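You operate a simulated robot arm through the tools that you are given. There is no shell and no other tool.

You run a simulated robot arm. Do the job below in one go: nothing can be reset, and whatever is moved stays where it is left.

JOB
Tighten the three hub nuts in the order on the blue hub card.
Fine: use the red-handled spanner and lay it on the black workbench after.
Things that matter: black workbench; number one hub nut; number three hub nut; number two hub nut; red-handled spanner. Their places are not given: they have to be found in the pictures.

The check looks at the end state, three seconds after you hand in, the way a careful person would. Anything else that was tipped, shoved, dropped, spilled or broken makes it a failure.

ROBOT AND FRAMES
A 7-joint arm with a two-finger parallel gripper, fixed in place. Base frame: the origin is on the floor under the middle of its stand, x ahead of it, y to its left, z up; the work surface is at about z = 950. Lengths are in mm, angles in rad, forces in N, time in s.
With the tool pointing down near the work surface it reaches from about 300 to 720 mm from the base axis. Its first joint turns from -2.897 to 2.897 rad. Payload 1.57 kg.
The tool frame sits at the grasp point between the pads (the TCP): z along the fingers, y along the line on which they close. The tips reach 30 mm beyond it. The gripper opens to 80 mm. The fingers are 17 mm wide and 12 mm thick; the gripper's body (40 by 82 mm) begins 80 mm behind the TCP.
Orientation is that of the tool frame in the base frame, as [roll, pitch, yaw] about the fixed x, y, z axes, in that order (R = Rz(yaw) Ry(pitch) Rx(roll)). With the fingers straight down and closing along the base's y, the tool's x points along the base's -x, its y along +y and its z along -z.

CONTROLS
- The arm moves only by the tool jog_arm. Its argument "plan" is a list that holds one entry, the list of rows, each a list of 7 numbers: the turn, a rotation vector about the base's x, y, z in units of 5 degrees (1.0 is 5 degrees), then the shift along the base's x, y, z in units of 40 mm (1.0 is 40 mm), then the opening, from 0 (shut) to 1 (fully open). In form: [[[rx, ry, rz, dx, dy, dz, grip], ...]]. A call has 1 to 20 rows; each row shifts and turns the commanded pose from where the row before left it. A call with a number of a shift or a turn outside -1 to 1 is refused whole. A row lasts 0.2 s, in which the tool goes at most 50 mm and 0.15 rad; a call with a longer step from one row to the next is refused whole, and so is a gripper value outside its range. Where a pose cannot be reached the arm comes as near as it can. A force on the tool above 40 N (or 10 N above the force at the start of the call, whichever is more), or a blocked arm, ends the call early, and 0.2 s more pass. The fingers move at their own pace (about 72 mm/s each) and stop on an object; they squeeze with about 43 N. The grip force told is the motor's: it shows also when the fingers shut on nothing. Time passes only in rows, and 0.2 s behind the last, so rows that do not move let the fingers close. The reply holds the time, the measured pose of the TCP, the force on the tool along the base axes, the opening and the grip force, in the units named above and with some noise, with the torque about the TCP (base axes, N m) and any sound that the robot's microphone picked up.
- Cameras (640 x 400 px; columns grow to the right, rows downward): "scene" is fixed at [47.6, 498.8, 1678.9]; the picture's right is [-0.67, -0.74, 0.00], its down [-0.38, 0.34, -0.86] and it looks along [0.64, -0.57, -0.51] (base axes); focal length 319 px, centre (320, 200). "wrist" rides on the gripper at [72, -7, -122] in the tool frame; the picture's right is [0.09, 1.00, 0.00], its down [-0.84, 0.08, -0.54] and it looks along [-0.54, 0.05, 0.84] (tool axes); focal length 238 px, centre (320, 200).
- snapshot(camera): a new picture of that camera. The clock stands still meanwhile.
- lift_body(by): slides the trunk up (or, below 0, down) by that many mm; the arm rides with it, the base frame stays. It gives what a move gives, with no picture.
- measure_at(camera, pixels): for up to 12 pixels [column, row] of the newest picture of that camera ("zoom" is the newest enlarged one), the place [x, y, z] in the base frame of the surface seen there, good to about 2 mm. The clock stands still meanwhile.
- inspect(camera, box): a new picture of the part [left, top, right, bottom] of that camera's present view, enlarged. The clock stands still meanwhile.
- close_job(): hands the job in; it is judged then, once.

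Leave the gripper open and the arm clear of the work at the hand-in unless told otherwise.

The tools are called after "Request:" as name(argument=value, ...) on one line, values as JSON. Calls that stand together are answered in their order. jog_arm: Moves the arm, as the interface text tells. Its arguments: {"type":"object","properties":{"plan":{"type":"array"}},"required":["plan"]} The other tools are called the same way: lift_body (by) moves the trunk up or down; snapshot (camera) takes a picture; measure_at (camera, pixels) gives the place of the surface under pixels of a picture; inspect (camera, box) takes an enlarged picture of a part of a camera's view; close_job () hands the job in.

At the start:

```text
t: 0.0
ee_pos: [467.1, 90.3, 1381.2]
orientation: [-3.142, -0.001, -3.141]
contact_force: [0.1, 0.0, 0.8]
torque: [0.01, -0.01, 0.0]
finger_gap: 79.9
gripper_force: 0.1
trunk travel left (down, up): [-425.0, 55.0]
```

scene: 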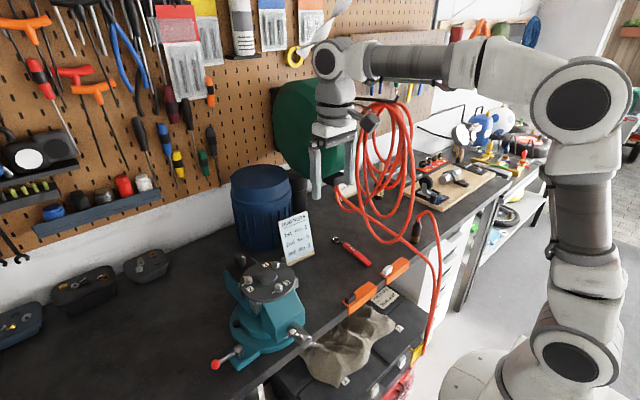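
wrist: 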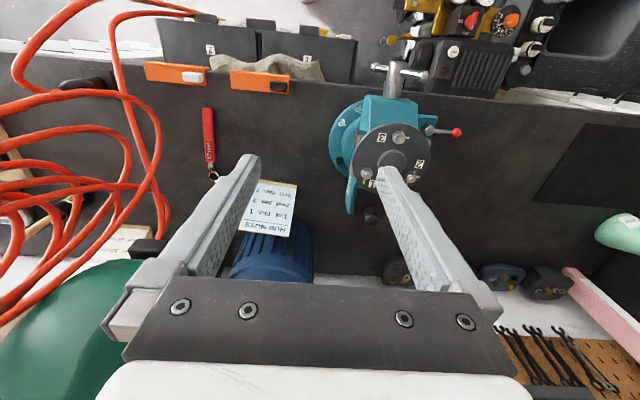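

I see the vise with a round hub at about (265,280) in the scene picture, a card at (297,238) and a red-handled spanner at (352,252). I will enlarge the card, the hub and the spanner.

Request:
inspect(camera="scene", box=[260, 200, 340, 280])

Request:
inspect(camera="scene", box=[200, 240, 330, 380])

Request:
inspect(camera="wrist", box=[320, 90, 470, 220])

Request:
inspect(camera="wrist", box=[180, 90, 320, 250])

```text
5.00 times, centred on (300, 240) of scene
```

zoom: 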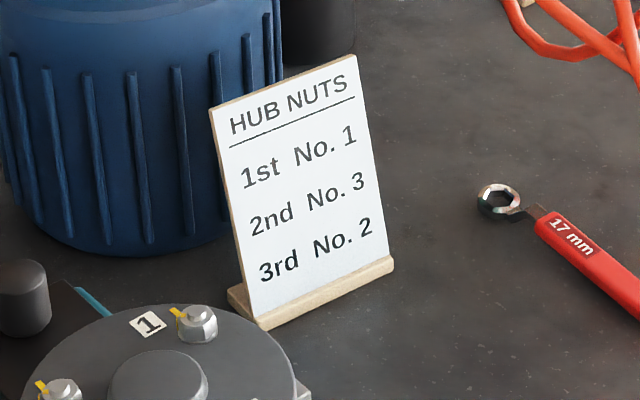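

```text
2.86 times, centred on (265, 310) of scene
```

zoom: 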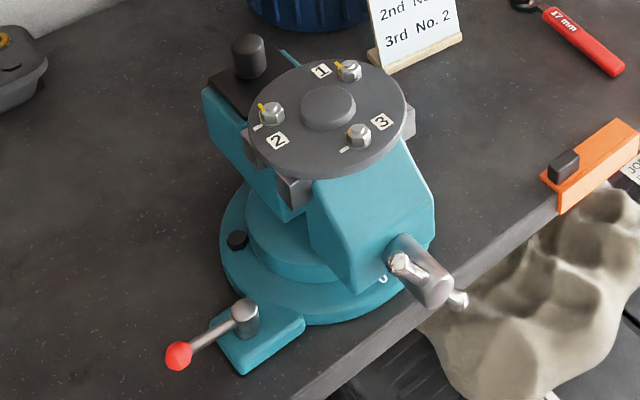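

```text
3.08 times, centred on (395, 155) of wrist
```

zoom: 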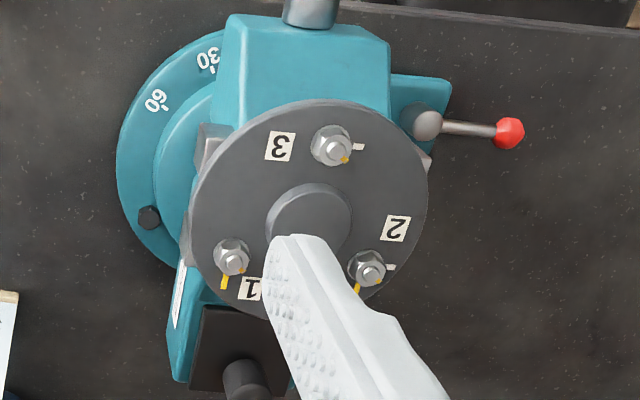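

```text
2.50 times, centred on (250, 170) of wrist
```

zoom: 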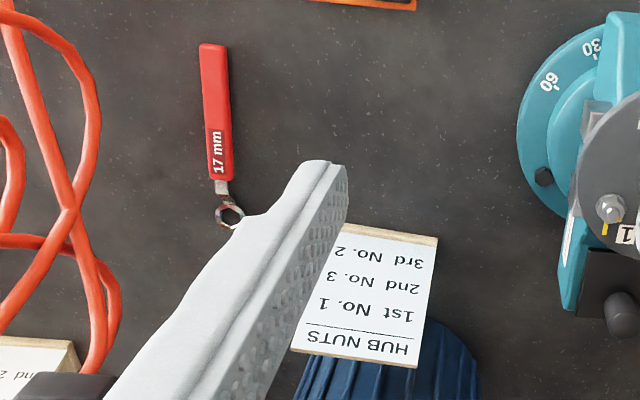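

The card reads 1st No. 1, 2nd No. 3, 3rd No. 2. There seems to be another card at the wrist picture's lower left (115,240); I will check it, and the nuts' yellow and white marks, more closely.

Request:
inspect(camera="wrist", box=[0, 200, 160, 300])

Request:
inspect(camera="scene", box=[390, 140, 540, 240])

Request:
inspect(camera="scene", box=[235, 250, 315, 310])

```text
4.00 times, centred on (80, 250) of wrist
```

zoom: 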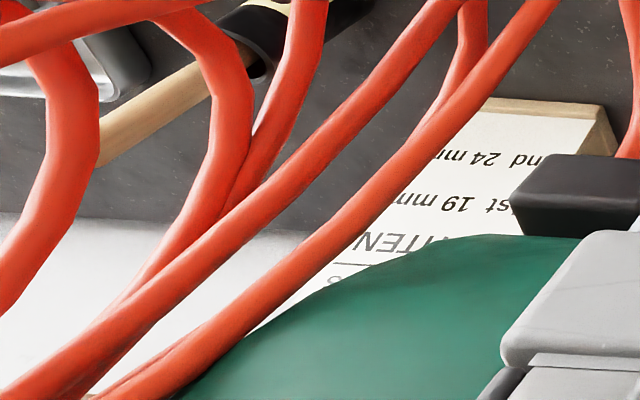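

```text
4.00 times, centred on (465, 190) of scene
```

zoom: 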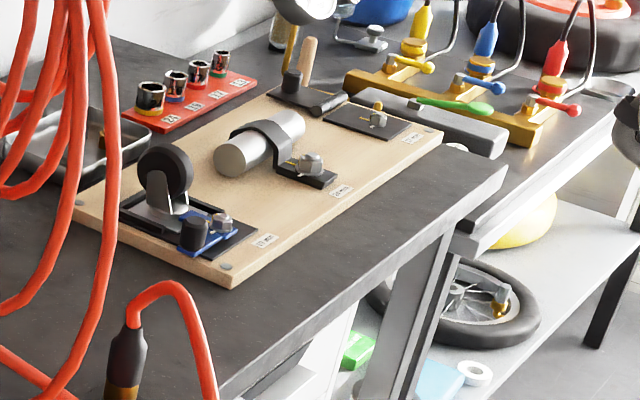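

```text
6.67 times, centred on (275, 280) of scene
```

zoom: 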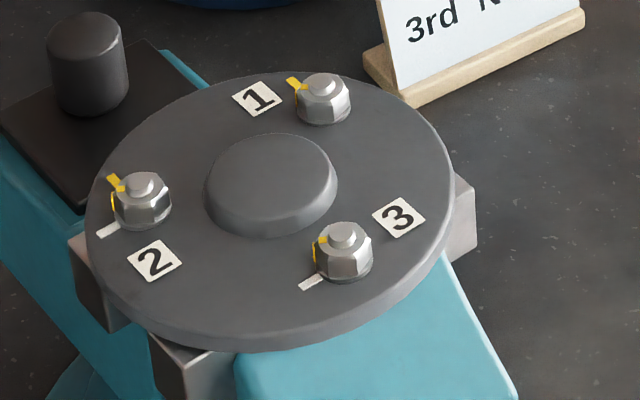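

The other card (white, "tighten 19 mm, 24 mm") belongs to a different board, so the blue-tinted "HUB NUTS" card governs: No. 1, then No. 3, then No. 2. Now I measure the nuts in the newest zoom and the spanner in the scene picture.

Request:
measure_at(camera="zoom", pixels=[[326, 82], [326, 110], [143, 182], [146, 208], [343, 232], [345, 262], [270, 160], [260, 270], [310, 282], [107, 230], [295, 84], [115, 182]])

Request:
measure_at(camera="scene", pixels=[[335, 239], [340, 242], [350, 250], [360, 258], [370, 264], [320, 245], [350, 270], [285, 265], [312, 253], [290, 225], [370, 300], [395, 272]])

```text
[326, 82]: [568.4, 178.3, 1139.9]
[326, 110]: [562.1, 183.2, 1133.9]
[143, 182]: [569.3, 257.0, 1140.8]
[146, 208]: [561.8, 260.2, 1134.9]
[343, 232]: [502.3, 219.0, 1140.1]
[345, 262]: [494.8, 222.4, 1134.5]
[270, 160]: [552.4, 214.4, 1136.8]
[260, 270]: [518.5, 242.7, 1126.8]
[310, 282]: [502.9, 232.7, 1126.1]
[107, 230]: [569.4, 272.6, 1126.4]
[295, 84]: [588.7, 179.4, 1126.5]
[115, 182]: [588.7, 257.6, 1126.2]
```

```text
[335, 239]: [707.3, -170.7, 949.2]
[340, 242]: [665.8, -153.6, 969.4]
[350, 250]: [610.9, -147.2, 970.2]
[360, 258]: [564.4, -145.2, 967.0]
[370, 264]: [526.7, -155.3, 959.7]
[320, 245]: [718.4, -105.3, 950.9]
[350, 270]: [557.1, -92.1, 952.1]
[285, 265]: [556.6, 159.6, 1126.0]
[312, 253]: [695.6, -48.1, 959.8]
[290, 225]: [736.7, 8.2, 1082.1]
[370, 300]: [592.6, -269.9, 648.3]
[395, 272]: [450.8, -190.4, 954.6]
```

Plate surface is at z≈1126, nut tops ≈1140; nut 1 near (568,178), nut 2 near (569,257), nut 3 near (502,219). The spanner lies along x from ~700 (ring) to ~527 at y≈-150. I will bring the wrist camera above the hub to read the marks.

Request:
jog_arm(plan=[[[0, 0, 0, 0.06, 0.6, -0.8, 1], [0, 0, 0, 0.06, 0.6, -0.8, 1], [0, 0, 0, 0.06, 0.6, -0.8, 1], [0, 0, 0, 0.06, 0.6, -0.8, 1], [0, 0, 0, 0.06, 0.6, -0.8, 1]]])

Request:
snapshot(camera="wrist")

```text
t: 1.2
ee_pos: [477.8, 210.0, 1221.3]
orientation: [3.141, 0.0, 3.141]
contact_force: [0.3, 0.0, -0.1]
torque: [0.02, 0.02, 0.01]
finger_gap: 79.9
gripper_force: 0.1
trunk travel left (down, up): [-425.0, 55.0]
```

```text
taken
```

wrist: 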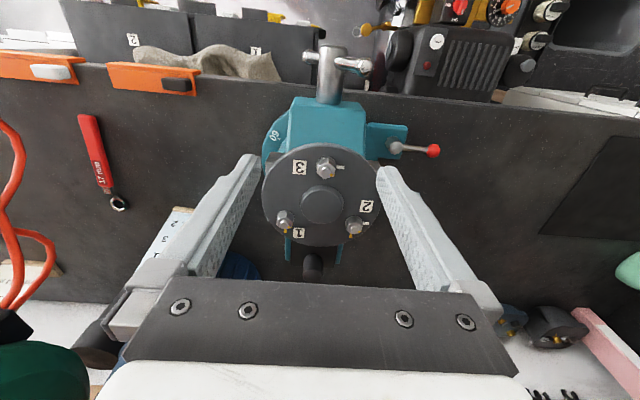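

The hub is centred at (321,200). I will enlarge it.

Request:
inspect(camera="wrist", box=[256, 140, 386, 250])

Request:
inspect(camera="wrist", box=[300, 145, 355, 185])

Request:
inspect(camera="wrist", box=[335, 195, 385, 245])

Request:
inspect(camera="wrist", box=[262, 195, 312, 245])

```text
3.64 times, centred on (321, 195) of wrist
```

zoom: 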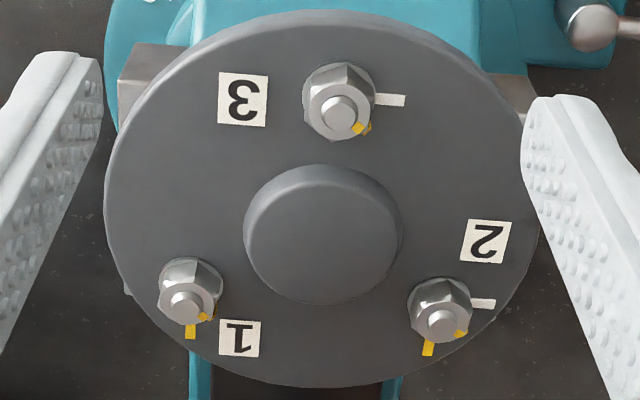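

```text
10.00 times, centred on (328, 165) of wrist
```

zoom: 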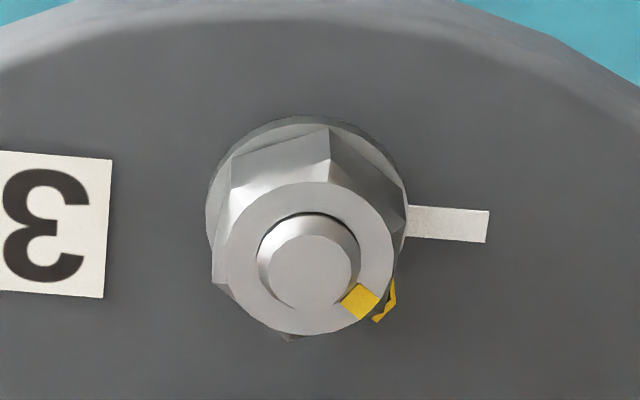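

```text
8.00 times, centred on (360, 220) of wrist
```

zoom: 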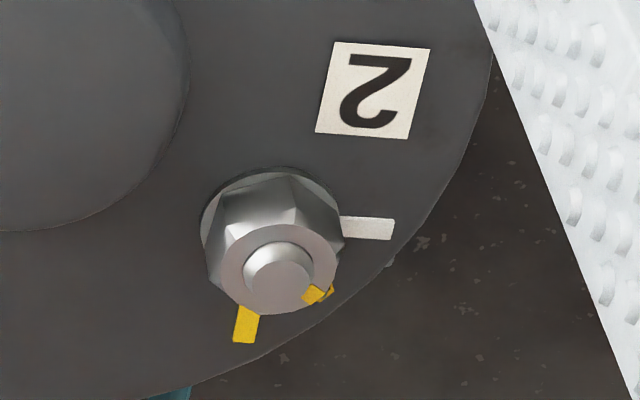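

```text
8.00 times, centred on (287, 220) of wrist
```

zoom: 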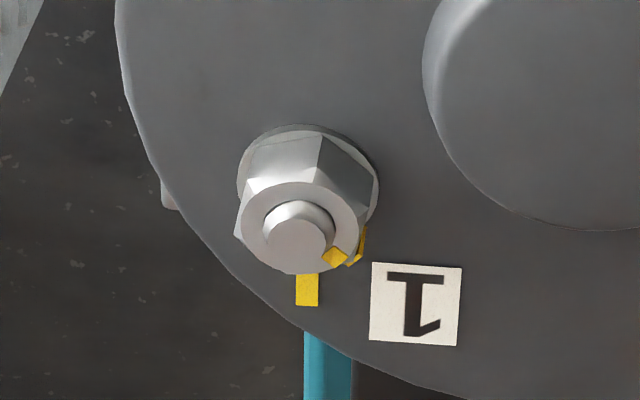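

Each nut has a yellow mark on its own top and side; the plate has yellow and white lines (nut 1 yellow at +x; nut 2 yellow at +x and white at +y; nut 3 white at +y). To read the angles, I tilt the tool about 33° so that the camera looks straight down at the hub.

Request:
jog_arm(plan=[[[0, 0.93, 0, 0.2036, 0.054, -0.057, 1], [0, 0.93, 0, 0.2036, 0.054, -0.057, 1], [0, 0.93, 0, 0.2036, 0.054, -0.057, 1], [0, 0.93, 0, 0.2036, 0.054, -0.057, 1], [0, 0.93, 0, 0.2036, 0.054, -0.057, 1], [0, 0.93, 0, 0.2036, 0.054, -0.057, 1], [0, 0.93, 0, 0.2036, 0.054, -0.057, 1]]])

Request:
snapshot(camera="wrist")

```text
t: 2.8
ee_pos: [533.8, 225.0, 1204.7]
orientation: [3.141, -0.569, -3.141]
contact_force: [0.4, -0.1, 0.2]
torque: [-0.03, 0.01, -0.01]
finger_gap: 80.0
gripper_force: 0.0
trunk travel left (down, up): [-425.0, 55.0]
```

```text
taken
```

wrist: 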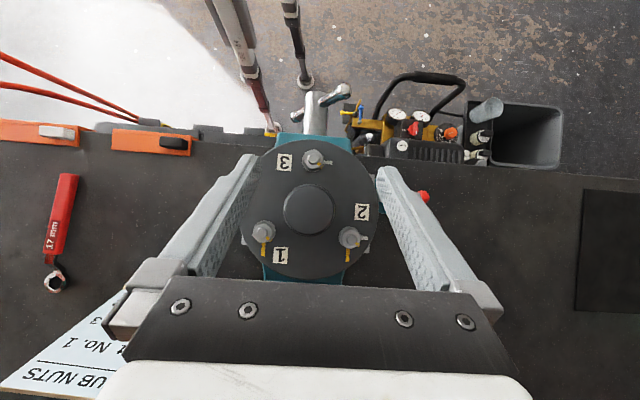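

The camera now looks straight down. I will enlarge each nut: nut 1 at (263,232), nut 2 at (350,236), nut 3 at (313,160).

Request:
inspect(camera="wrist", box=[240, 210, 290, 260])

Request:
inspect(camera="wrist", box=[328, 214, 378, 264])

Request:
inspect(camera="wrist", box=[290, 135, 340, 185])

Request:
inspect(camera="wrist", box=[230, 130, 390, 280])

```text
8.00 times, centred on (265, 235) of wrist
```

zoom: 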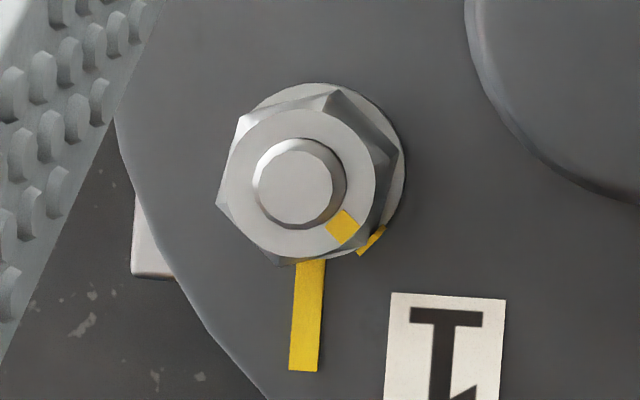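

```text
8.00 times, centred on (353, 239) of wrist
```

zoom: 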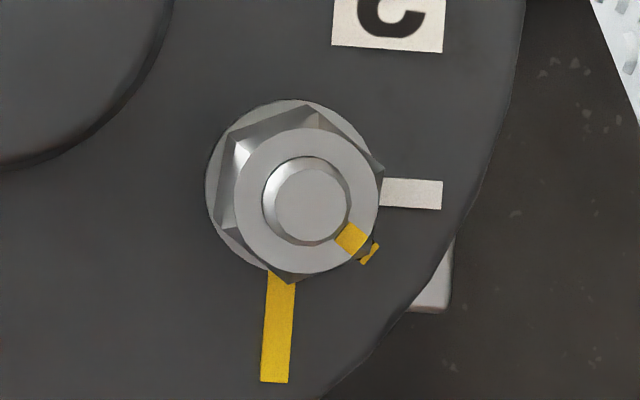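

```text
8.00 times, centred on (315, 160) of wrist
```

zoom: 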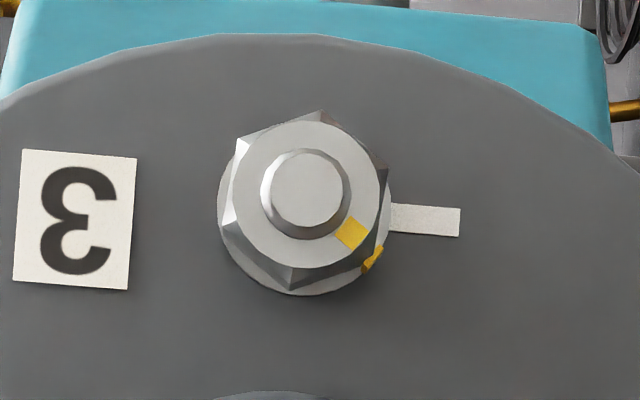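

```text
2.67 times, centred on (310, 205) of wrist
```

zoom: 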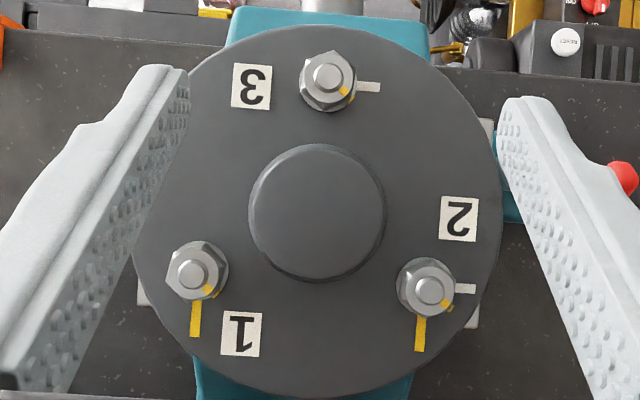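

From straight above, each nut's own yellow mark points about 40–45° below image-right; the plate's yellow line (nuts 1, 2) is straight "down" (+x), i.e. ~50° clockwise, and the white line (nuts 2, 3) is "right" (+y). I check from the scene camera with high magnification.

Request:
inspect(camera="scene", box=[268, 272, 300, 292])

Request:
inspect(camera="scene", box=[240, 265, 272, 285])

Request:
inspect(camera="scene", box=[262, 252, 294, 272])

Request:
inspect(camera="scene", box=[325, 228, 385, 275])

```text
16.00 times, centred on (284, 282) of scene
```

zoom: 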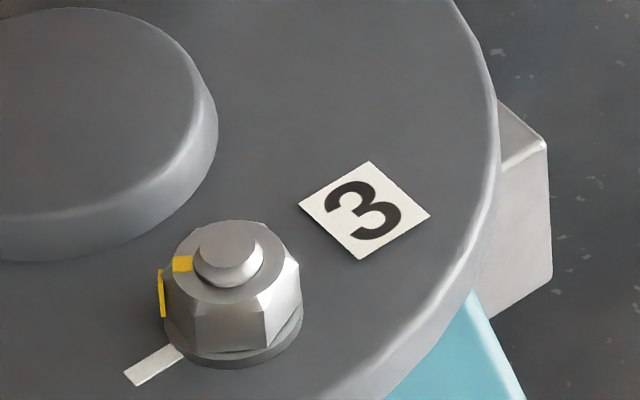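

```text
16.00 times, centred on (256, 275) of scene
```

zoom: 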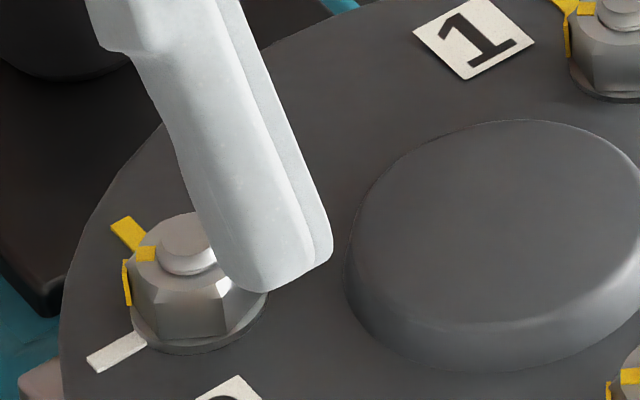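

```text
16.00 times, centred on (278, 262) of scene
```

zoom: 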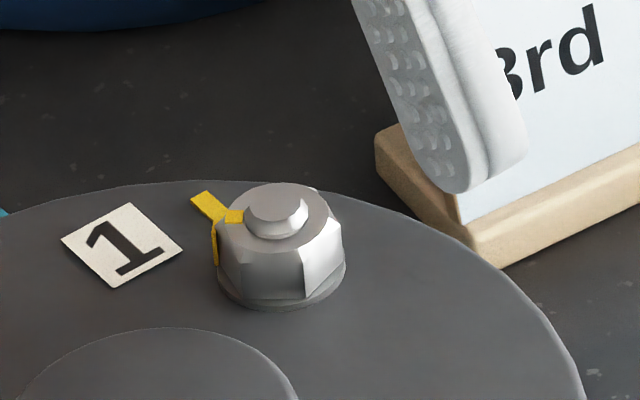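

```text
8.51 times, centred on (355, 252) of scene
```

zoom: 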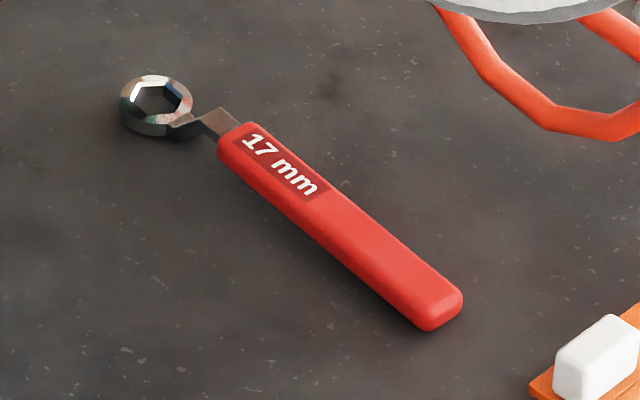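

The spanner is an offset 6-point ring spanner: ring on the bench, handle slightly higher. Before moving there, I check where the red hose, the card and nearby things are.

Request:
snapshot(camera="scene")

Request:
measure_at(camera="scene", pixels=[[343, 195], [365, 220], [385, 237], [372, 240], [412, 232], [425, 250], [436, 290], [400, 110], [360, 170], [405, 215], [262, 175], [300, 215]])

```text
taken
```

scene: 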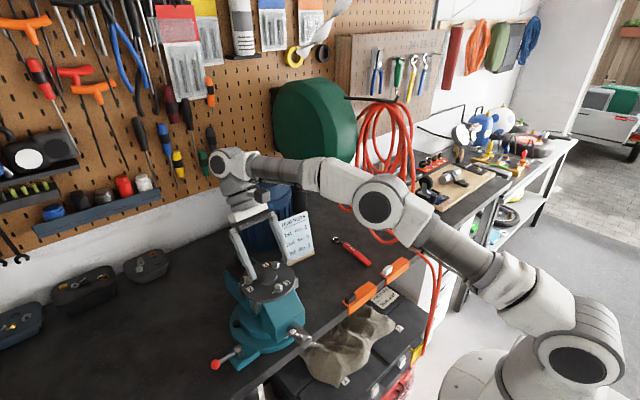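

```text
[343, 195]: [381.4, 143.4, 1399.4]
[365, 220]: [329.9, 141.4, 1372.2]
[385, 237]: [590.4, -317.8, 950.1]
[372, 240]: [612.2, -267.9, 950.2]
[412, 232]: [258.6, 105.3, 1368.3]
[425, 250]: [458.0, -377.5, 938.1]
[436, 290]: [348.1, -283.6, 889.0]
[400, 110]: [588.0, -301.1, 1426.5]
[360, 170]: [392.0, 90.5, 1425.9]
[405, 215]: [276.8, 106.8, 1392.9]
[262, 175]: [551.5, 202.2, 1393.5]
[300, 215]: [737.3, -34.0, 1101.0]
```

The hose hangs near (588,-301,1426). I measure more hose points to find its nearest edge to the spanner's space.

Request:
measure_at(camera="scene", pixels=[[363, 125], [358, 150], [368, 160], [380, 105], [411, 140], [413, 165], [378, 235], [342, 208], [441, 270], [382, 241], [395, 243], [405, 243]])

Request:
inspect(camera="scene", box=[320, 80, 460, 300])

```text
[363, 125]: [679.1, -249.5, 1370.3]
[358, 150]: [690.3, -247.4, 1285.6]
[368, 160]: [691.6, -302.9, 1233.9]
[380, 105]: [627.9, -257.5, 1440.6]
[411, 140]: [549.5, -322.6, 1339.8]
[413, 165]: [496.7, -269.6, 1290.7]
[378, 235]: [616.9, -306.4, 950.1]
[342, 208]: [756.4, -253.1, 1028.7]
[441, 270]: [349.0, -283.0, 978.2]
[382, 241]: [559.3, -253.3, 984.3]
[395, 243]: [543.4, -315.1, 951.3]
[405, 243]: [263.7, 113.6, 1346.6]
```

```text
1.82 times, centred on (390, 190) of scene
```

zoom: 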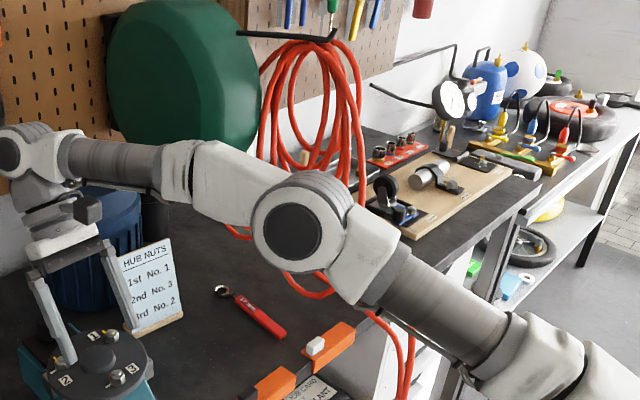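

The hose hangs at y ≤ -247, so I keep the hand at y > -190. Now I untilt and bring the camera over the spanner.

Request:
jog_arm(plan=[[[0, -0.93, 0, 0.08, -0.5, 0.3, 1], [0, -0.93, 0, 0.08, -0.5, 0.3, 1], [0, -0.93, 0, 0.08, -0.5, 0.3, 1], [0, -0.93, 0, 0.08, -0.5, 0.3, 1], [0, -0.93, 0, 0.08, -0.5, 0.3, 1], [0, -0.93, 0, 0.08, -0.5, 0.3, 1], [0, -0.93, 0, 0.08, -0.5, 0.3, 1], [0, 0, 0, 0, -0.7, -0.3, 1], [0, 0, 0, 0, -0.7, -0.3, 1], [0, 0, 0, 0, -0.7, -0.3, 1], [0, 0, 0, 0, -0.7, -0.3, 1], [0, 0, 0, 0, -0.7, -0.3, 1], [0, 0, 0, 0, -0.7, -0.3, 1], [0, 0, 0, 0, -0.7, -0.3, 1], [0, 0, 0, 0, -0.7, -0.3, 1]]])

Request:
snapshot(camera="wrist")

Request:
snapshot(camera="scene")

```text
t: 6.0
ee_pos: [556.0, -137.3, 1191.6]
orientation: [3.141, -0.002, 3.14]
contact_force: [0.7, -0.1, -0.2]
torque: [-0.02, 0.0, 0.01]
finger_gap: 80.0
gripper_force: 0.0
trunk travel left (down, up): [-425.0, 55.0]
```

```text
taken
```

wrist: 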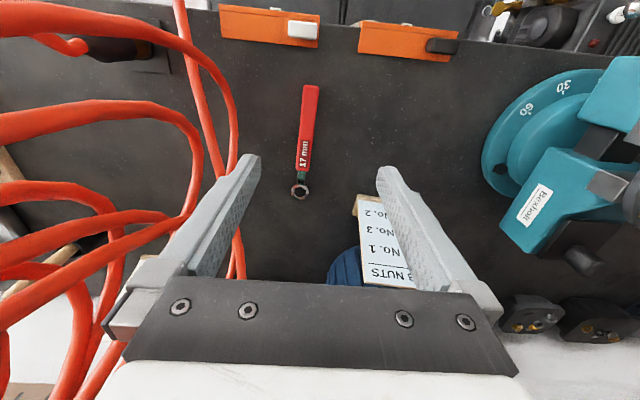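

```text
taken
```

scene: 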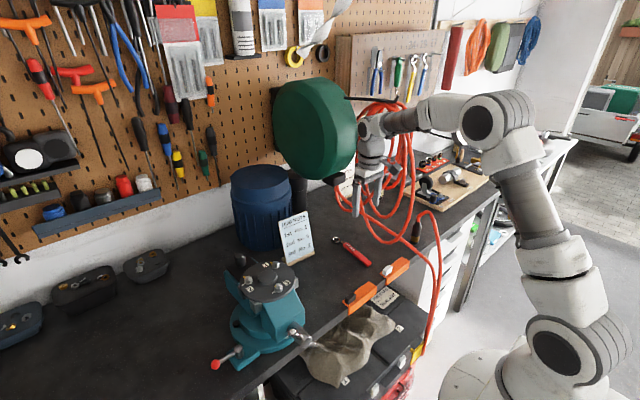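

The spanner is clear in the wrist picture, ring at (300,191), handle up to (311,87). I enlarge and measure it.

Request:
inspect(camera="wrist", box=[275, 160, 325, 210])

Request:
measure_at(camera="zoom", pixels=[[320, 245], [250, 260], [380, 270], [310, 330], [310, 200], [330, 120], [330, 60], [330, 20]])

Request:
measure_at(camera="wrist", pixels=[[311, 88], [310, 100], [308, 120], [306, 140], [304, 160], [303, 170], [303, 177], [315, 120], [302, 120], [300, 183], [300, 199], [290, 120]])

Request:
inspect(camera="wrist", box=[260, 75, 360, 215])

```text
8.00 times, centred on (300, 185) of wrist
```

zoom: 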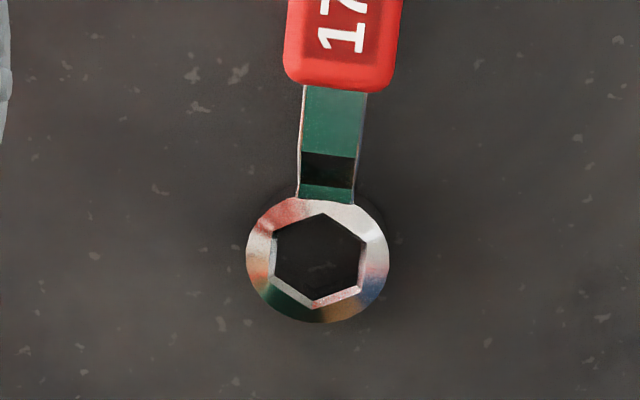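

```text
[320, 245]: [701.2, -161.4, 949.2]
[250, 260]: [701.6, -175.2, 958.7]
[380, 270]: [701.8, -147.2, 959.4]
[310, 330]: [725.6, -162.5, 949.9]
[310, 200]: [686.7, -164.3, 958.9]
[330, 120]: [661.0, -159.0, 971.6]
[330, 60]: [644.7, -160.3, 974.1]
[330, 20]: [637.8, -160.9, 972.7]
```

```text
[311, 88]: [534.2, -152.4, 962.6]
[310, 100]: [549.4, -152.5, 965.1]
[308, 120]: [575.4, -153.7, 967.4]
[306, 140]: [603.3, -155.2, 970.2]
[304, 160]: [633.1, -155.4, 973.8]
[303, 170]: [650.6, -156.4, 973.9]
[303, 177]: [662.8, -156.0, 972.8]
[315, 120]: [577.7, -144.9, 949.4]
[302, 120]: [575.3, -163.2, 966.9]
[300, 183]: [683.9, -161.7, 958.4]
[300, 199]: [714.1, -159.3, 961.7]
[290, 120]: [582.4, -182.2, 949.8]
```

```text
2.86 times, centred on (310, 145) of wrist
```

zoom: 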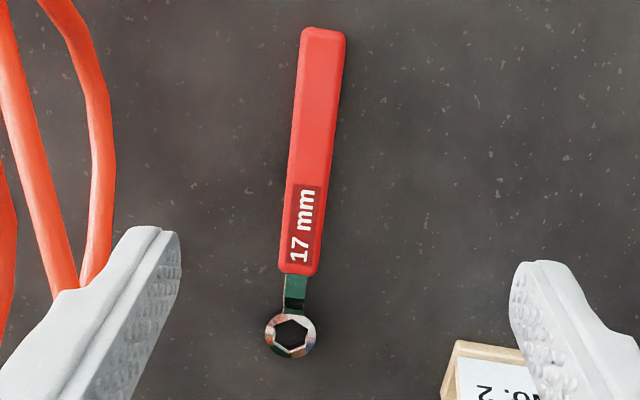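

The spanner lies tilted about 6° (handle end on the bench, handle top rising from z≈962 at x=534 to ≈974 at x=645); ring centre ≈(701,-161), handle direction ≈177°, a hex corner of the ring pointing along the handle. While the arm is clear I measure the nuts finely: first nut 1.

Request:
inspect(camera="scene", box=[262, 252, 294, 272])

Request:
measure_at(camera="zoom", pixels=[[276, 202], [276, 202], [276, 202], [266, 202], [286, 202], [276, 195], [276, 210], [240, 216], [200, 203], [150, 245], [318, 200], [280, 184]])

```text
16.00 times, centred on (278, 262) of scene
```

zoom: 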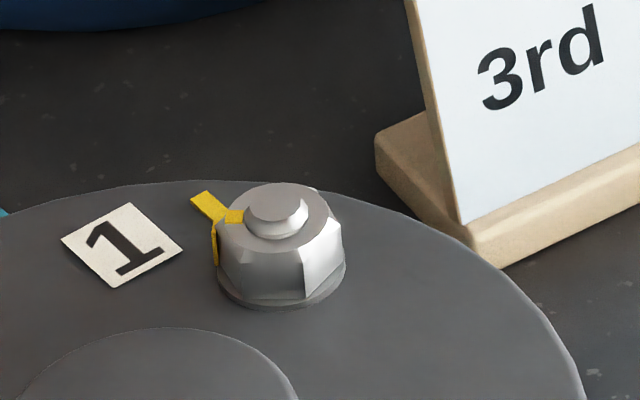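

```text
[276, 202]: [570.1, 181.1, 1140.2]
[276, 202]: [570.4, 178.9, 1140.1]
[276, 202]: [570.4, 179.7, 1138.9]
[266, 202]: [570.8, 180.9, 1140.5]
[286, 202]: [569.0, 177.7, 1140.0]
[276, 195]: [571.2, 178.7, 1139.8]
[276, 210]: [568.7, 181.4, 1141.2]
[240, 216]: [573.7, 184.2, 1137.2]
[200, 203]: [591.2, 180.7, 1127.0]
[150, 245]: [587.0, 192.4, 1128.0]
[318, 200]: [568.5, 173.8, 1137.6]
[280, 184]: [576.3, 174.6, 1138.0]
```

The readings scatter about ±1 mm, so averaging works: nut 1 axis ≈ (570,180), top z≈1140. Same for nut 3.

Request:
inspect(camera="scene", box=[268, 272, 300, 292])

Request:
measure_at(camera="zoom", pixels=[[229, 245], [229, 245], [229, 245], [229, 245], [229, 245], [229, 245], [229, 245], [229, 245], [190, 262], [145, 365], [265, 270], [360, 210]])

```text
16.00 times, centred on (284, 282) of scene
```

zoom: 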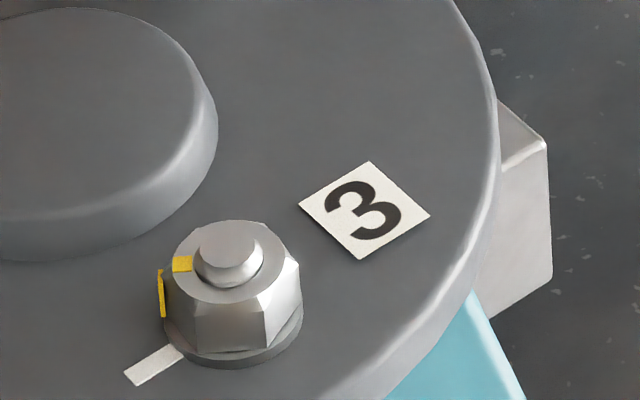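

```text
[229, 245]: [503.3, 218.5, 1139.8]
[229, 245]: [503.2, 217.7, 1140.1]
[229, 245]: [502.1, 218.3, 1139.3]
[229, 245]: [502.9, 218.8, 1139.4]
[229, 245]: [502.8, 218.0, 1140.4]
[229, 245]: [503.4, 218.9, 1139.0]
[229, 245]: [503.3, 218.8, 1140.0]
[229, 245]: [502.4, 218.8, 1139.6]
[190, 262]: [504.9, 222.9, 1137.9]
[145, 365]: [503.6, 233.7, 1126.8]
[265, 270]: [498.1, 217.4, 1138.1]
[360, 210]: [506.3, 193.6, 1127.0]
```

Nut 3 axis ≈ (502.9, 218.5). Now nut 2.

Request:
inspect(camera="scene", box=[236, 265, 268, 285])

Request:
measure_at(camera="zoom", pixels=[[250, 238], [250, 238], [250, 238], [250, 238], [250, 238], [250, 238], [250, 232], [250, 244], [242, 238], [258, 238], [600, 200], [150, 355]])

Request:
inspect(camera="scene", box=[215, 240, 315, 320])

```text
16.00 times, centred on (252, 275) of scene
```

zoom: 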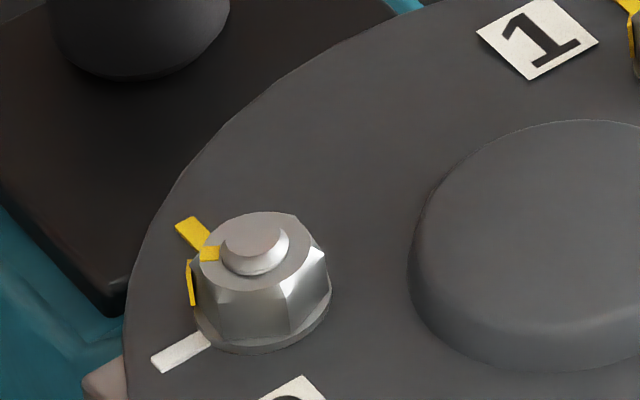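

```text
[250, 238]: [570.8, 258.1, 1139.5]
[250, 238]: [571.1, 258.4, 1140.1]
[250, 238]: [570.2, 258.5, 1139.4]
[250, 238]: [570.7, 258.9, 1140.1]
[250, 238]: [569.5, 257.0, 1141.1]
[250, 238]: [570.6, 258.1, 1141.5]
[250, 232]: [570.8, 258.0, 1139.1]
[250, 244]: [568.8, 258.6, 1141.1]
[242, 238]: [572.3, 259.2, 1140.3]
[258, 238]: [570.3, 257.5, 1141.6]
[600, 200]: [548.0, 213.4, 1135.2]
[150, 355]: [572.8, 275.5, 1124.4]
```

```text
5.00 times, centred on (265, 280) of scene
```

zoom: 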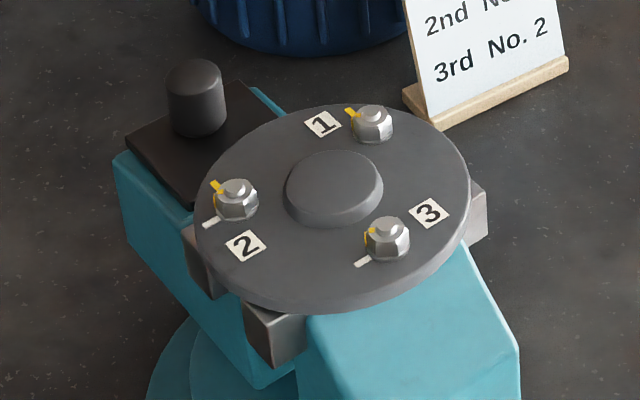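

Nuts fit a 45 mm circle about (547.8,218.8): N1 (570.3,179.8), N2 (570.3,257.8), N3 (502.8,218.8). I measure the black knob and vise parts for clearance.

Request:
measure_at(camera="zoom", pixels=[[195, 72], [195, 115], [145, 140], [120, 170], [480, 200], [270, 340], [500, 330], [200, 240], [330, 165], [205, 250], [460, 190], [290, 20]])

```text
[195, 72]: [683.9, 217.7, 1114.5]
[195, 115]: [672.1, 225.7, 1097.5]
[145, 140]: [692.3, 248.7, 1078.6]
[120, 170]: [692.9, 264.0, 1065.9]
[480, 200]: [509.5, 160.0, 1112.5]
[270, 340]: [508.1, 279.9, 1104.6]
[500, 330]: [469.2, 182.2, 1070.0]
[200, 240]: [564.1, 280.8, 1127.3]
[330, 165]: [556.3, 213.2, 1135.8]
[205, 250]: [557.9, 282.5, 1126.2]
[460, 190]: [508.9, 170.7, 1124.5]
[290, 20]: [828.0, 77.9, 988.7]
```

All vise parts are below the plate top, so a spanner swing above the plate is free except for the boss and the nuts. Now I go over the handle at (591,-155), tilting -6° about y and -2.5° about z to match the handle.

Request:
jog_arm(plan=[[[0, -0.3, -0.125, 0.219, -0.11, -0.94, 1], [0, -0.3, -0.125, 0.219, -0.11, -0.94, 1], [0, -0.3, -0.125, 0.219, -0.11, -0.94, 1], [0, -0.3, -0.125, 0.219, -0.11, -0.94, 1]]])

Request:
snapshot(camera="wrist")

Request:
snapshot(camera="scene")

```text
t: 7.0
ee_pos: [593.6, -155.8, 1043.8]
orientation: [3.14, 0.104, 3.098]
contact_force: [-0.4, 1.2, -0.2]
torque: [0.01, 0.02, 0.01]
finger_gap: 79.9
gripper_force: 0.0
trunk travel left (down, up): [-425.0, 55.0]
```

```text
taken
```

wrist: 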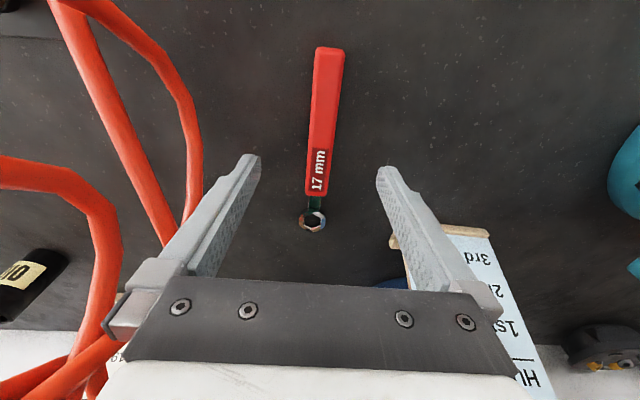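

```text
taken
```

scene: 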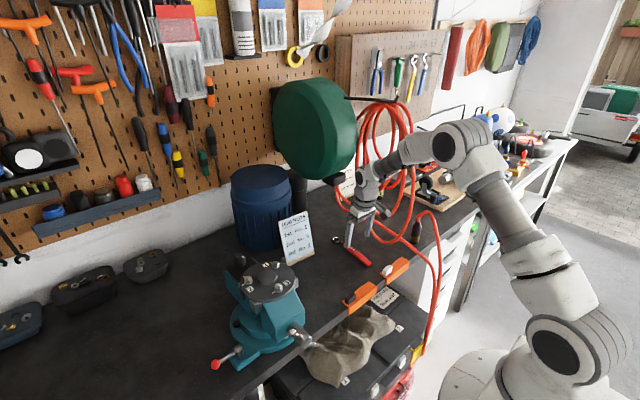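

The handle sits between the fingers. I measure the handle's edges and the ring before going down.

Request:
measure_at(camera="wrist", pixels=[[329, 60], [326, 90], [324, 110], [322, 130], [320, 150], [318, 175], [314, 120], [333, 120], [316, 150], [313, 221], [302, 221], [325, 221]])

Request:
inspect(camera="wrist", box=[290, 40, 360, 240])

```text
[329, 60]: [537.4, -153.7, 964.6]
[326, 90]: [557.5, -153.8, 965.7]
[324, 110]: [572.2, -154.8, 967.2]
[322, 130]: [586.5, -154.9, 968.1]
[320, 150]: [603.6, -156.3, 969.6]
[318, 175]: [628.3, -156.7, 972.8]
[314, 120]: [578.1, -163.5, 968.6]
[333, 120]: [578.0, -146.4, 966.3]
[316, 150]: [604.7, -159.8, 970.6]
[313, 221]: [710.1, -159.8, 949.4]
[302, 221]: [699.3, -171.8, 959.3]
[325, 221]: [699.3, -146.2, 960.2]
```

```text
2.00 times, centred on (325, 140) of wrist
```

zoom: 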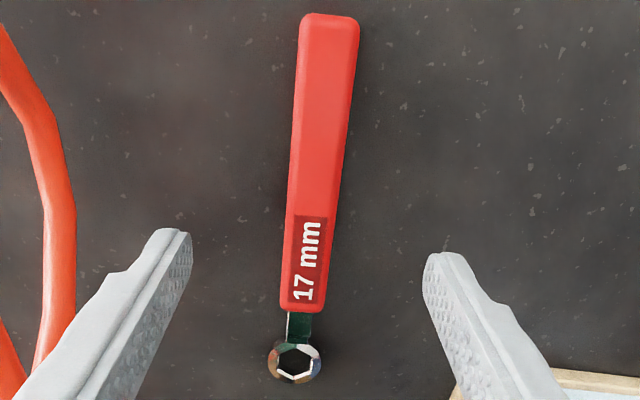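

The handle axis at x=591 is y≈-155.2, matching the gripper centre. I go straight down 60 mm, then close.

Request:
jog_arm(plan=[[[0, 0, 0, -0.02, 0.01, -0.5, 1], [0, 0, 0, -0.02, 0.005, -0.5, 1], [0, 0, 0, -0.02, 0, -0.3, 1], [0, 0, 0, 0, 0, -0.18, 1], [0, 0, 0, 0, 0, 0, 1]]])

Request:
snapshot(camera="wrist")

```text
t: 8.2
ee_pos: [590.3, -155.0, 982.9]
orientation: [3.139, 0.104, 3.097]
contact_force: [0.7, -0.9, -0.3]
torque: [0.02, 0.02, 0.04]
finger_gap: 80.0
gripper_force: 0.2
trunk travel left (down, up): [-425.0, 55.0]
```

```text
taken
```

wrist: 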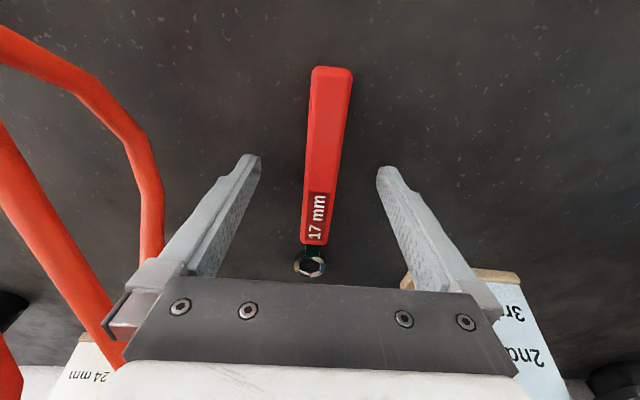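

Fingers straddle the handle, tips about 3 mm above the bench with no contact force. I close the gripper.

Request:
jog_arm(plan=[[[0, 0, 0, 0, 0, 0, 0], [0, 0, 0, 0, 0, 0, 0], [0, 0, 0, 0, 0, 0, 0], [0, 0, 0, 0, 0, 0, 0], [0, 0, 0, 0, 0, 0, 0]]])

Request:
snapshot(camera="wrist")

```text
t: 9.4
ee_pos: [590.4, -155.4, 983.9]
orientation: [3.138, 0.103, 3.098]
contact_force: [-0.4, 1.2, -0.3]
torque: [0.01, 0.01, -0.02]
finger_gap: 20.9
gripper_force: 35.0
trunk travel left (down, up): [-425.0, 55.0]
```

```text
taken
```

wrist: 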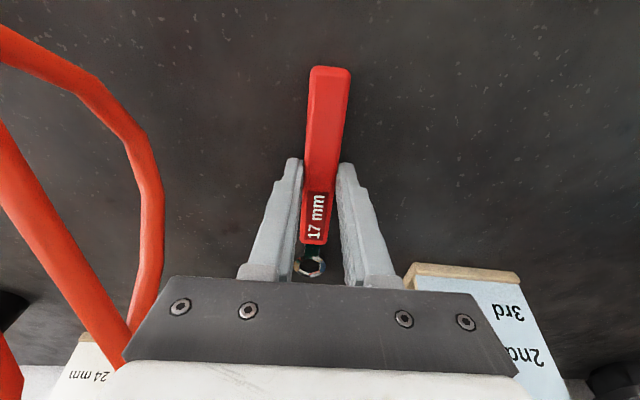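

Gripped (gap 20.9 mm, 35 N). I lift straight up about 60 mm and look.

Request:
jog_arm(plan=[[[0, 0, 0, 0, 0, 0, 0], [0, 0, 0, 0, 0, 0.2, 0], [0, 0, 0, 0, 0, 0.4, 0], [0, 0, 0, 0, 0, 0.5, 0], [0, 0, 0, 0, 0, 0.4, 0], [0, 0, 0, 0, 0, 0, 0]]])

Request:
snapshot(camera="wrist")

Request:
inspect(camera="scene", box=[320, 180, 420, 270])

```text
t: 10.8
ee_pos: [589.7, -155.4, 1043.0]
orientation: [3.139, 0.103, 3.099]
contact_force: [0.1, 0.2, -1.3]
torque: [0.01, 0.03, 0.02]
finger_gap: 20.9
gripper_force: 34.2
trunk travel left (down, up): [-425.0, 55.0]
```

```text
taken
```

wrist: 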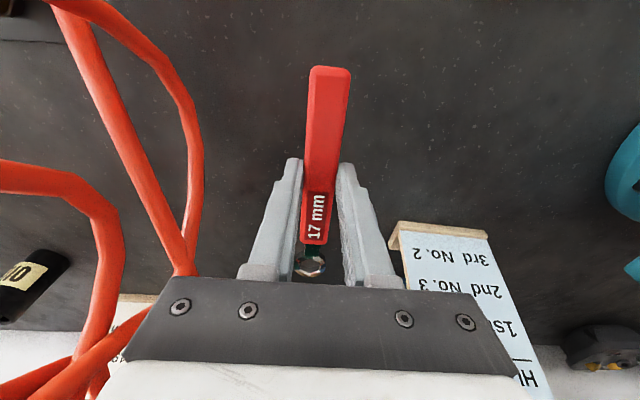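

```text
4.44 times, centred on (370, 225) of scene
```

zoom: 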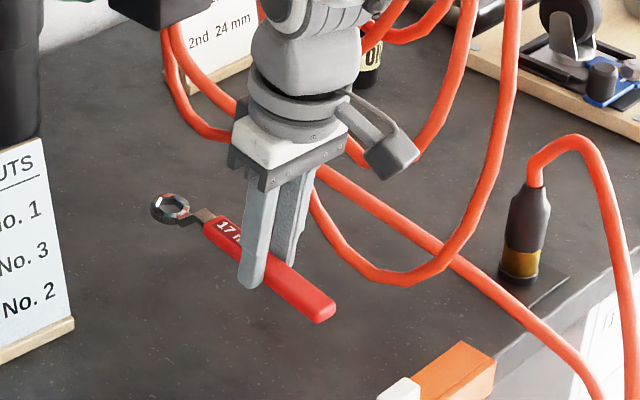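

Spanner is held firmly and weighs about 1.3 N. Before raising, I check where the green tank's near surface is, since the ring points that way.

Request:
snapshot(camera="scene")

Request:
measure_at(camera="scene", pixels=[[315, 130], [345, 130], [335, 165], [300, 160], [320, 175], [262, 172], [262, 180], [290, 200], [240, 200], [285, 215], [305, 212], [345, 180]])

```text
taken
```

scene: 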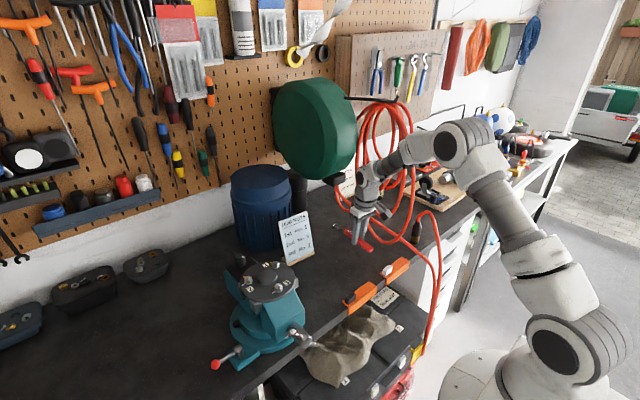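

```text
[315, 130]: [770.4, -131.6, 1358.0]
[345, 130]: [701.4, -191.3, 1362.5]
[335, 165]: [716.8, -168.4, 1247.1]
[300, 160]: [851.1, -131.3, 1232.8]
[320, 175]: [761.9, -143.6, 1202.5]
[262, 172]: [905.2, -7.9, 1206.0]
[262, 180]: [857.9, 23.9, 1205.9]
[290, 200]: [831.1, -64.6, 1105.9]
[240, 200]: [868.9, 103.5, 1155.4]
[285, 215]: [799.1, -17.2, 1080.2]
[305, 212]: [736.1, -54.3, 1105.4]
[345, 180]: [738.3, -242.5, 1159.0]
```

The green reel is at x>700, z>1190 near y=-160, so I first pull back 60 mm toward the robot while levelling the spanner, then go over to a hover above nut 1, turning the handle to about 230°.

Request:
jog_arm(plan=[[[0, 0.3, 0, -0.4, 0, 0.4, 0], [0, 0.3, 0, -0.4, 0.1, 0.4, 0], [0, 0.3, 0, -0.4, 0.1, 0.4, 0], [0, 0.3, 0, -0.3, 0.2, 0.4, 0], [0, 0, 0.5, -0.06, 0.5, 0.285, 0], [0, 0, 0.8, -0.06, 0.5, 0.285, 0], [0, 0, 0.87, -0.06, 0.5, 0.285, 0], [0, 0, 0.87, -0.06, 0.5, 0.285, 0], [0, 0, 0.87, -0.06, 0.5, 0.285, 0], [0, 0, 0.87, -0.06, 0.5, 0.285, 0], [0, 0, 0.87, -0.06, 0.5, 0.285, 0], [0, 0, 0.87, -0.06, 0.5, 0.285, 0], [0, 0, 0.87, -0.06, 0.5, 0.285, 0], [0, 0, 0.87, -0.06, 0.5, 0.285, 0], [0, 0, 0.87, -0.06, 0.5, 0.285, 0], [0, 0, 0.87, -0.06, 0.4, 0.285, 0], [0, 0, 0.4, 0, 0.1, 0, 0], [0, 0, 0, 0, 0, 0, 0]]])

Request:
snapshot(camera="wrist")

Request:
snapshot(camera="scene")

```text
t: 14.6
ee_pos: [502.9, 101.4, 1245.2]
orientation: [-3.141, -0.001, -2.276]
contact_force: [0.8, -0.5, -1.4]
torque: [0.0, 0.05, 0.0]
finger_gap: 21.3
gripper_force: 34.3
trunk travel left (down, up): [-425.0, 55.0]
```

```text
taken
```

wrist: 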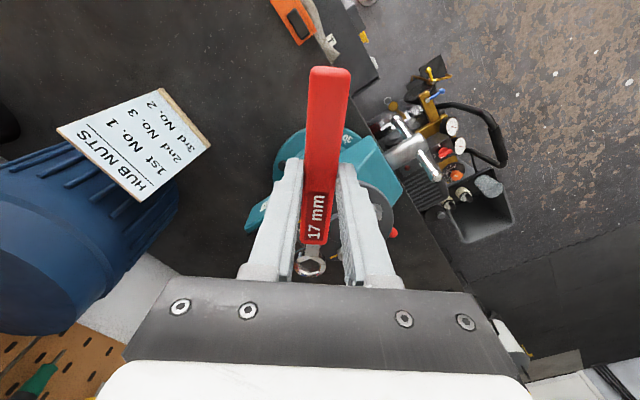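

```text
taken
```

scene: 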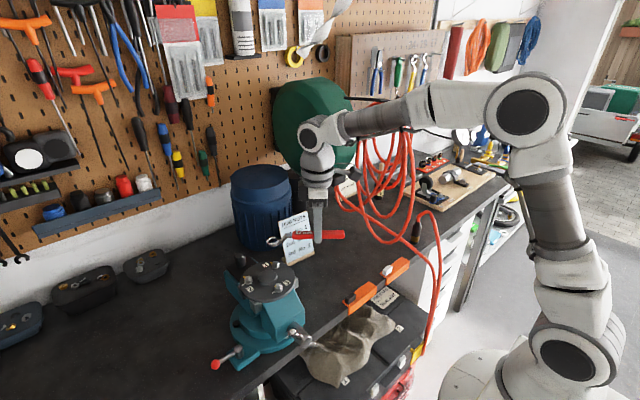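

The spanner is over the hub, yaw 229.6°. The ring appears at about (273,241) in the scene picture; I enlarge it and measure its centre.

Request:
inspect(camera="scene", box=[258, 228, 290, 248])

Request:
inspect(camera="wrist", box=[280, 230, 345, 280])

```text
16.00 times, centred on (274, 238) of scene
```

zoom: 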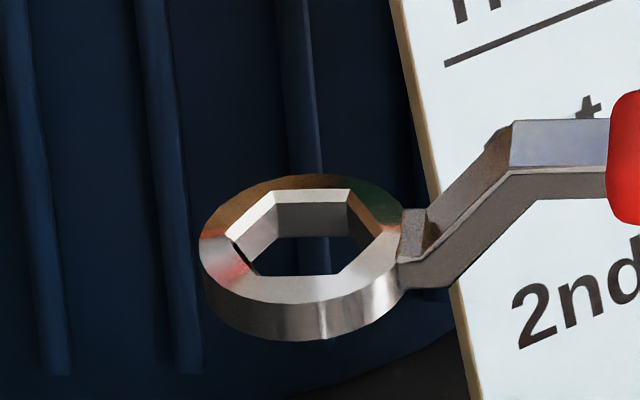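

```text
8.00 times, centred on (312, 255) of wrist
```

zoom: 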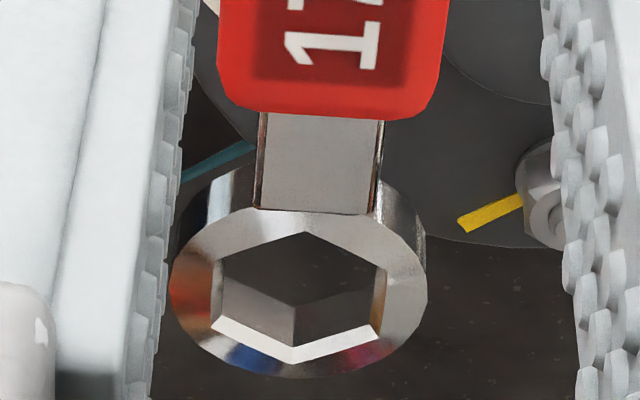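

Both views are good. I measure symmetric pairs of points on the ring's top face in the wrist zoom, then in the scene zoom.

Request:
measure_at(camera="zoom", pixels=[[195, 270], [405, 270], [195, 270], [405, 270], [195, 290], [405, 290], [230, 335], [375, 335], [210, 245], [395, 245], [230, 360], [365, 360]])

Request:
inspect(camera="scene", box=[258, 228, 290, 248])

Request:
measure_at(camera="zoom", pixels=[[218, 235], [390, 243], [218, 235], [390, 243], [218, 235], [390, 243], [258, 190], [350, 290], [258, 190], [350, 290], [285, 183], [325, 295]])

```text
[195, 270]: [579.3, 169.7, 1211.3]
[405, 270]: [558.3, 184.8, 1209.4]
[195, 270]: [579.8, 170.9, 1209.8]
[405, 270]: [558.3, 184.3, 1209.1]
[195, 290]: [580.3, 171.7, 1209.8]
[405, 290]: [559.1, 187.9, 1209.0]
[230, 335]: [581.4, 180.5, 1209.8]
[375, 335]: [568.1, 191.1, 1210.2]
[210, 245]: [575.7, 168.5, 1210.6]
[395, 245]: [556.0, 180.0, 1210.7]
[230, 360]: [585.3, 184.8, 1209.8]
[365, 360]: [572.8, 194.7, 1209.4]
```

```text
16.00 times, centred on (274, 238) of scene
```

zoom: 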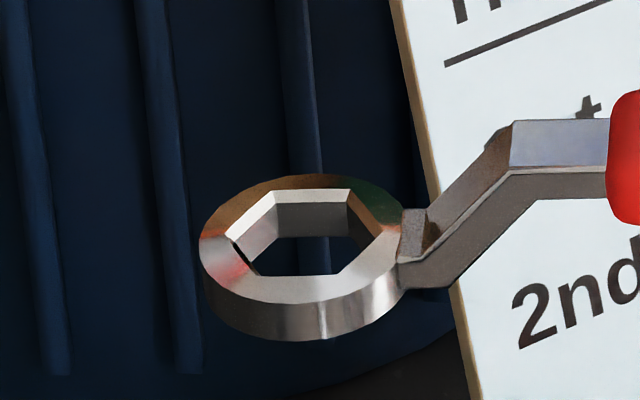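

```text
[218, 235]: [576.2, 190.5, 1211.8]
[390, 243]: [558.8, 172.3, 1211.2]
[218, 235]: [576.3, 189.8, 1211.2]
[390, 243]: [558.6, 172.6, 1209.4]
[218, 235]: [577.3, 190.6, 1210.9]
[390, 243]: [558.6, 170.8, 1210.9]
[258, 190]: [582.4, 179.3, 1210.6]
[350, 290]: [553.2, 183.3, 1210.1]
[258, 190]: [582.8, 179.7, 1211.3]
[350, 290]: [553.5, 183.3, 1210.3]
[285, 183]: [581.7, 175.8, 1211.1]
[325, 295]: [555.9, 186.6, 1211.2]
```

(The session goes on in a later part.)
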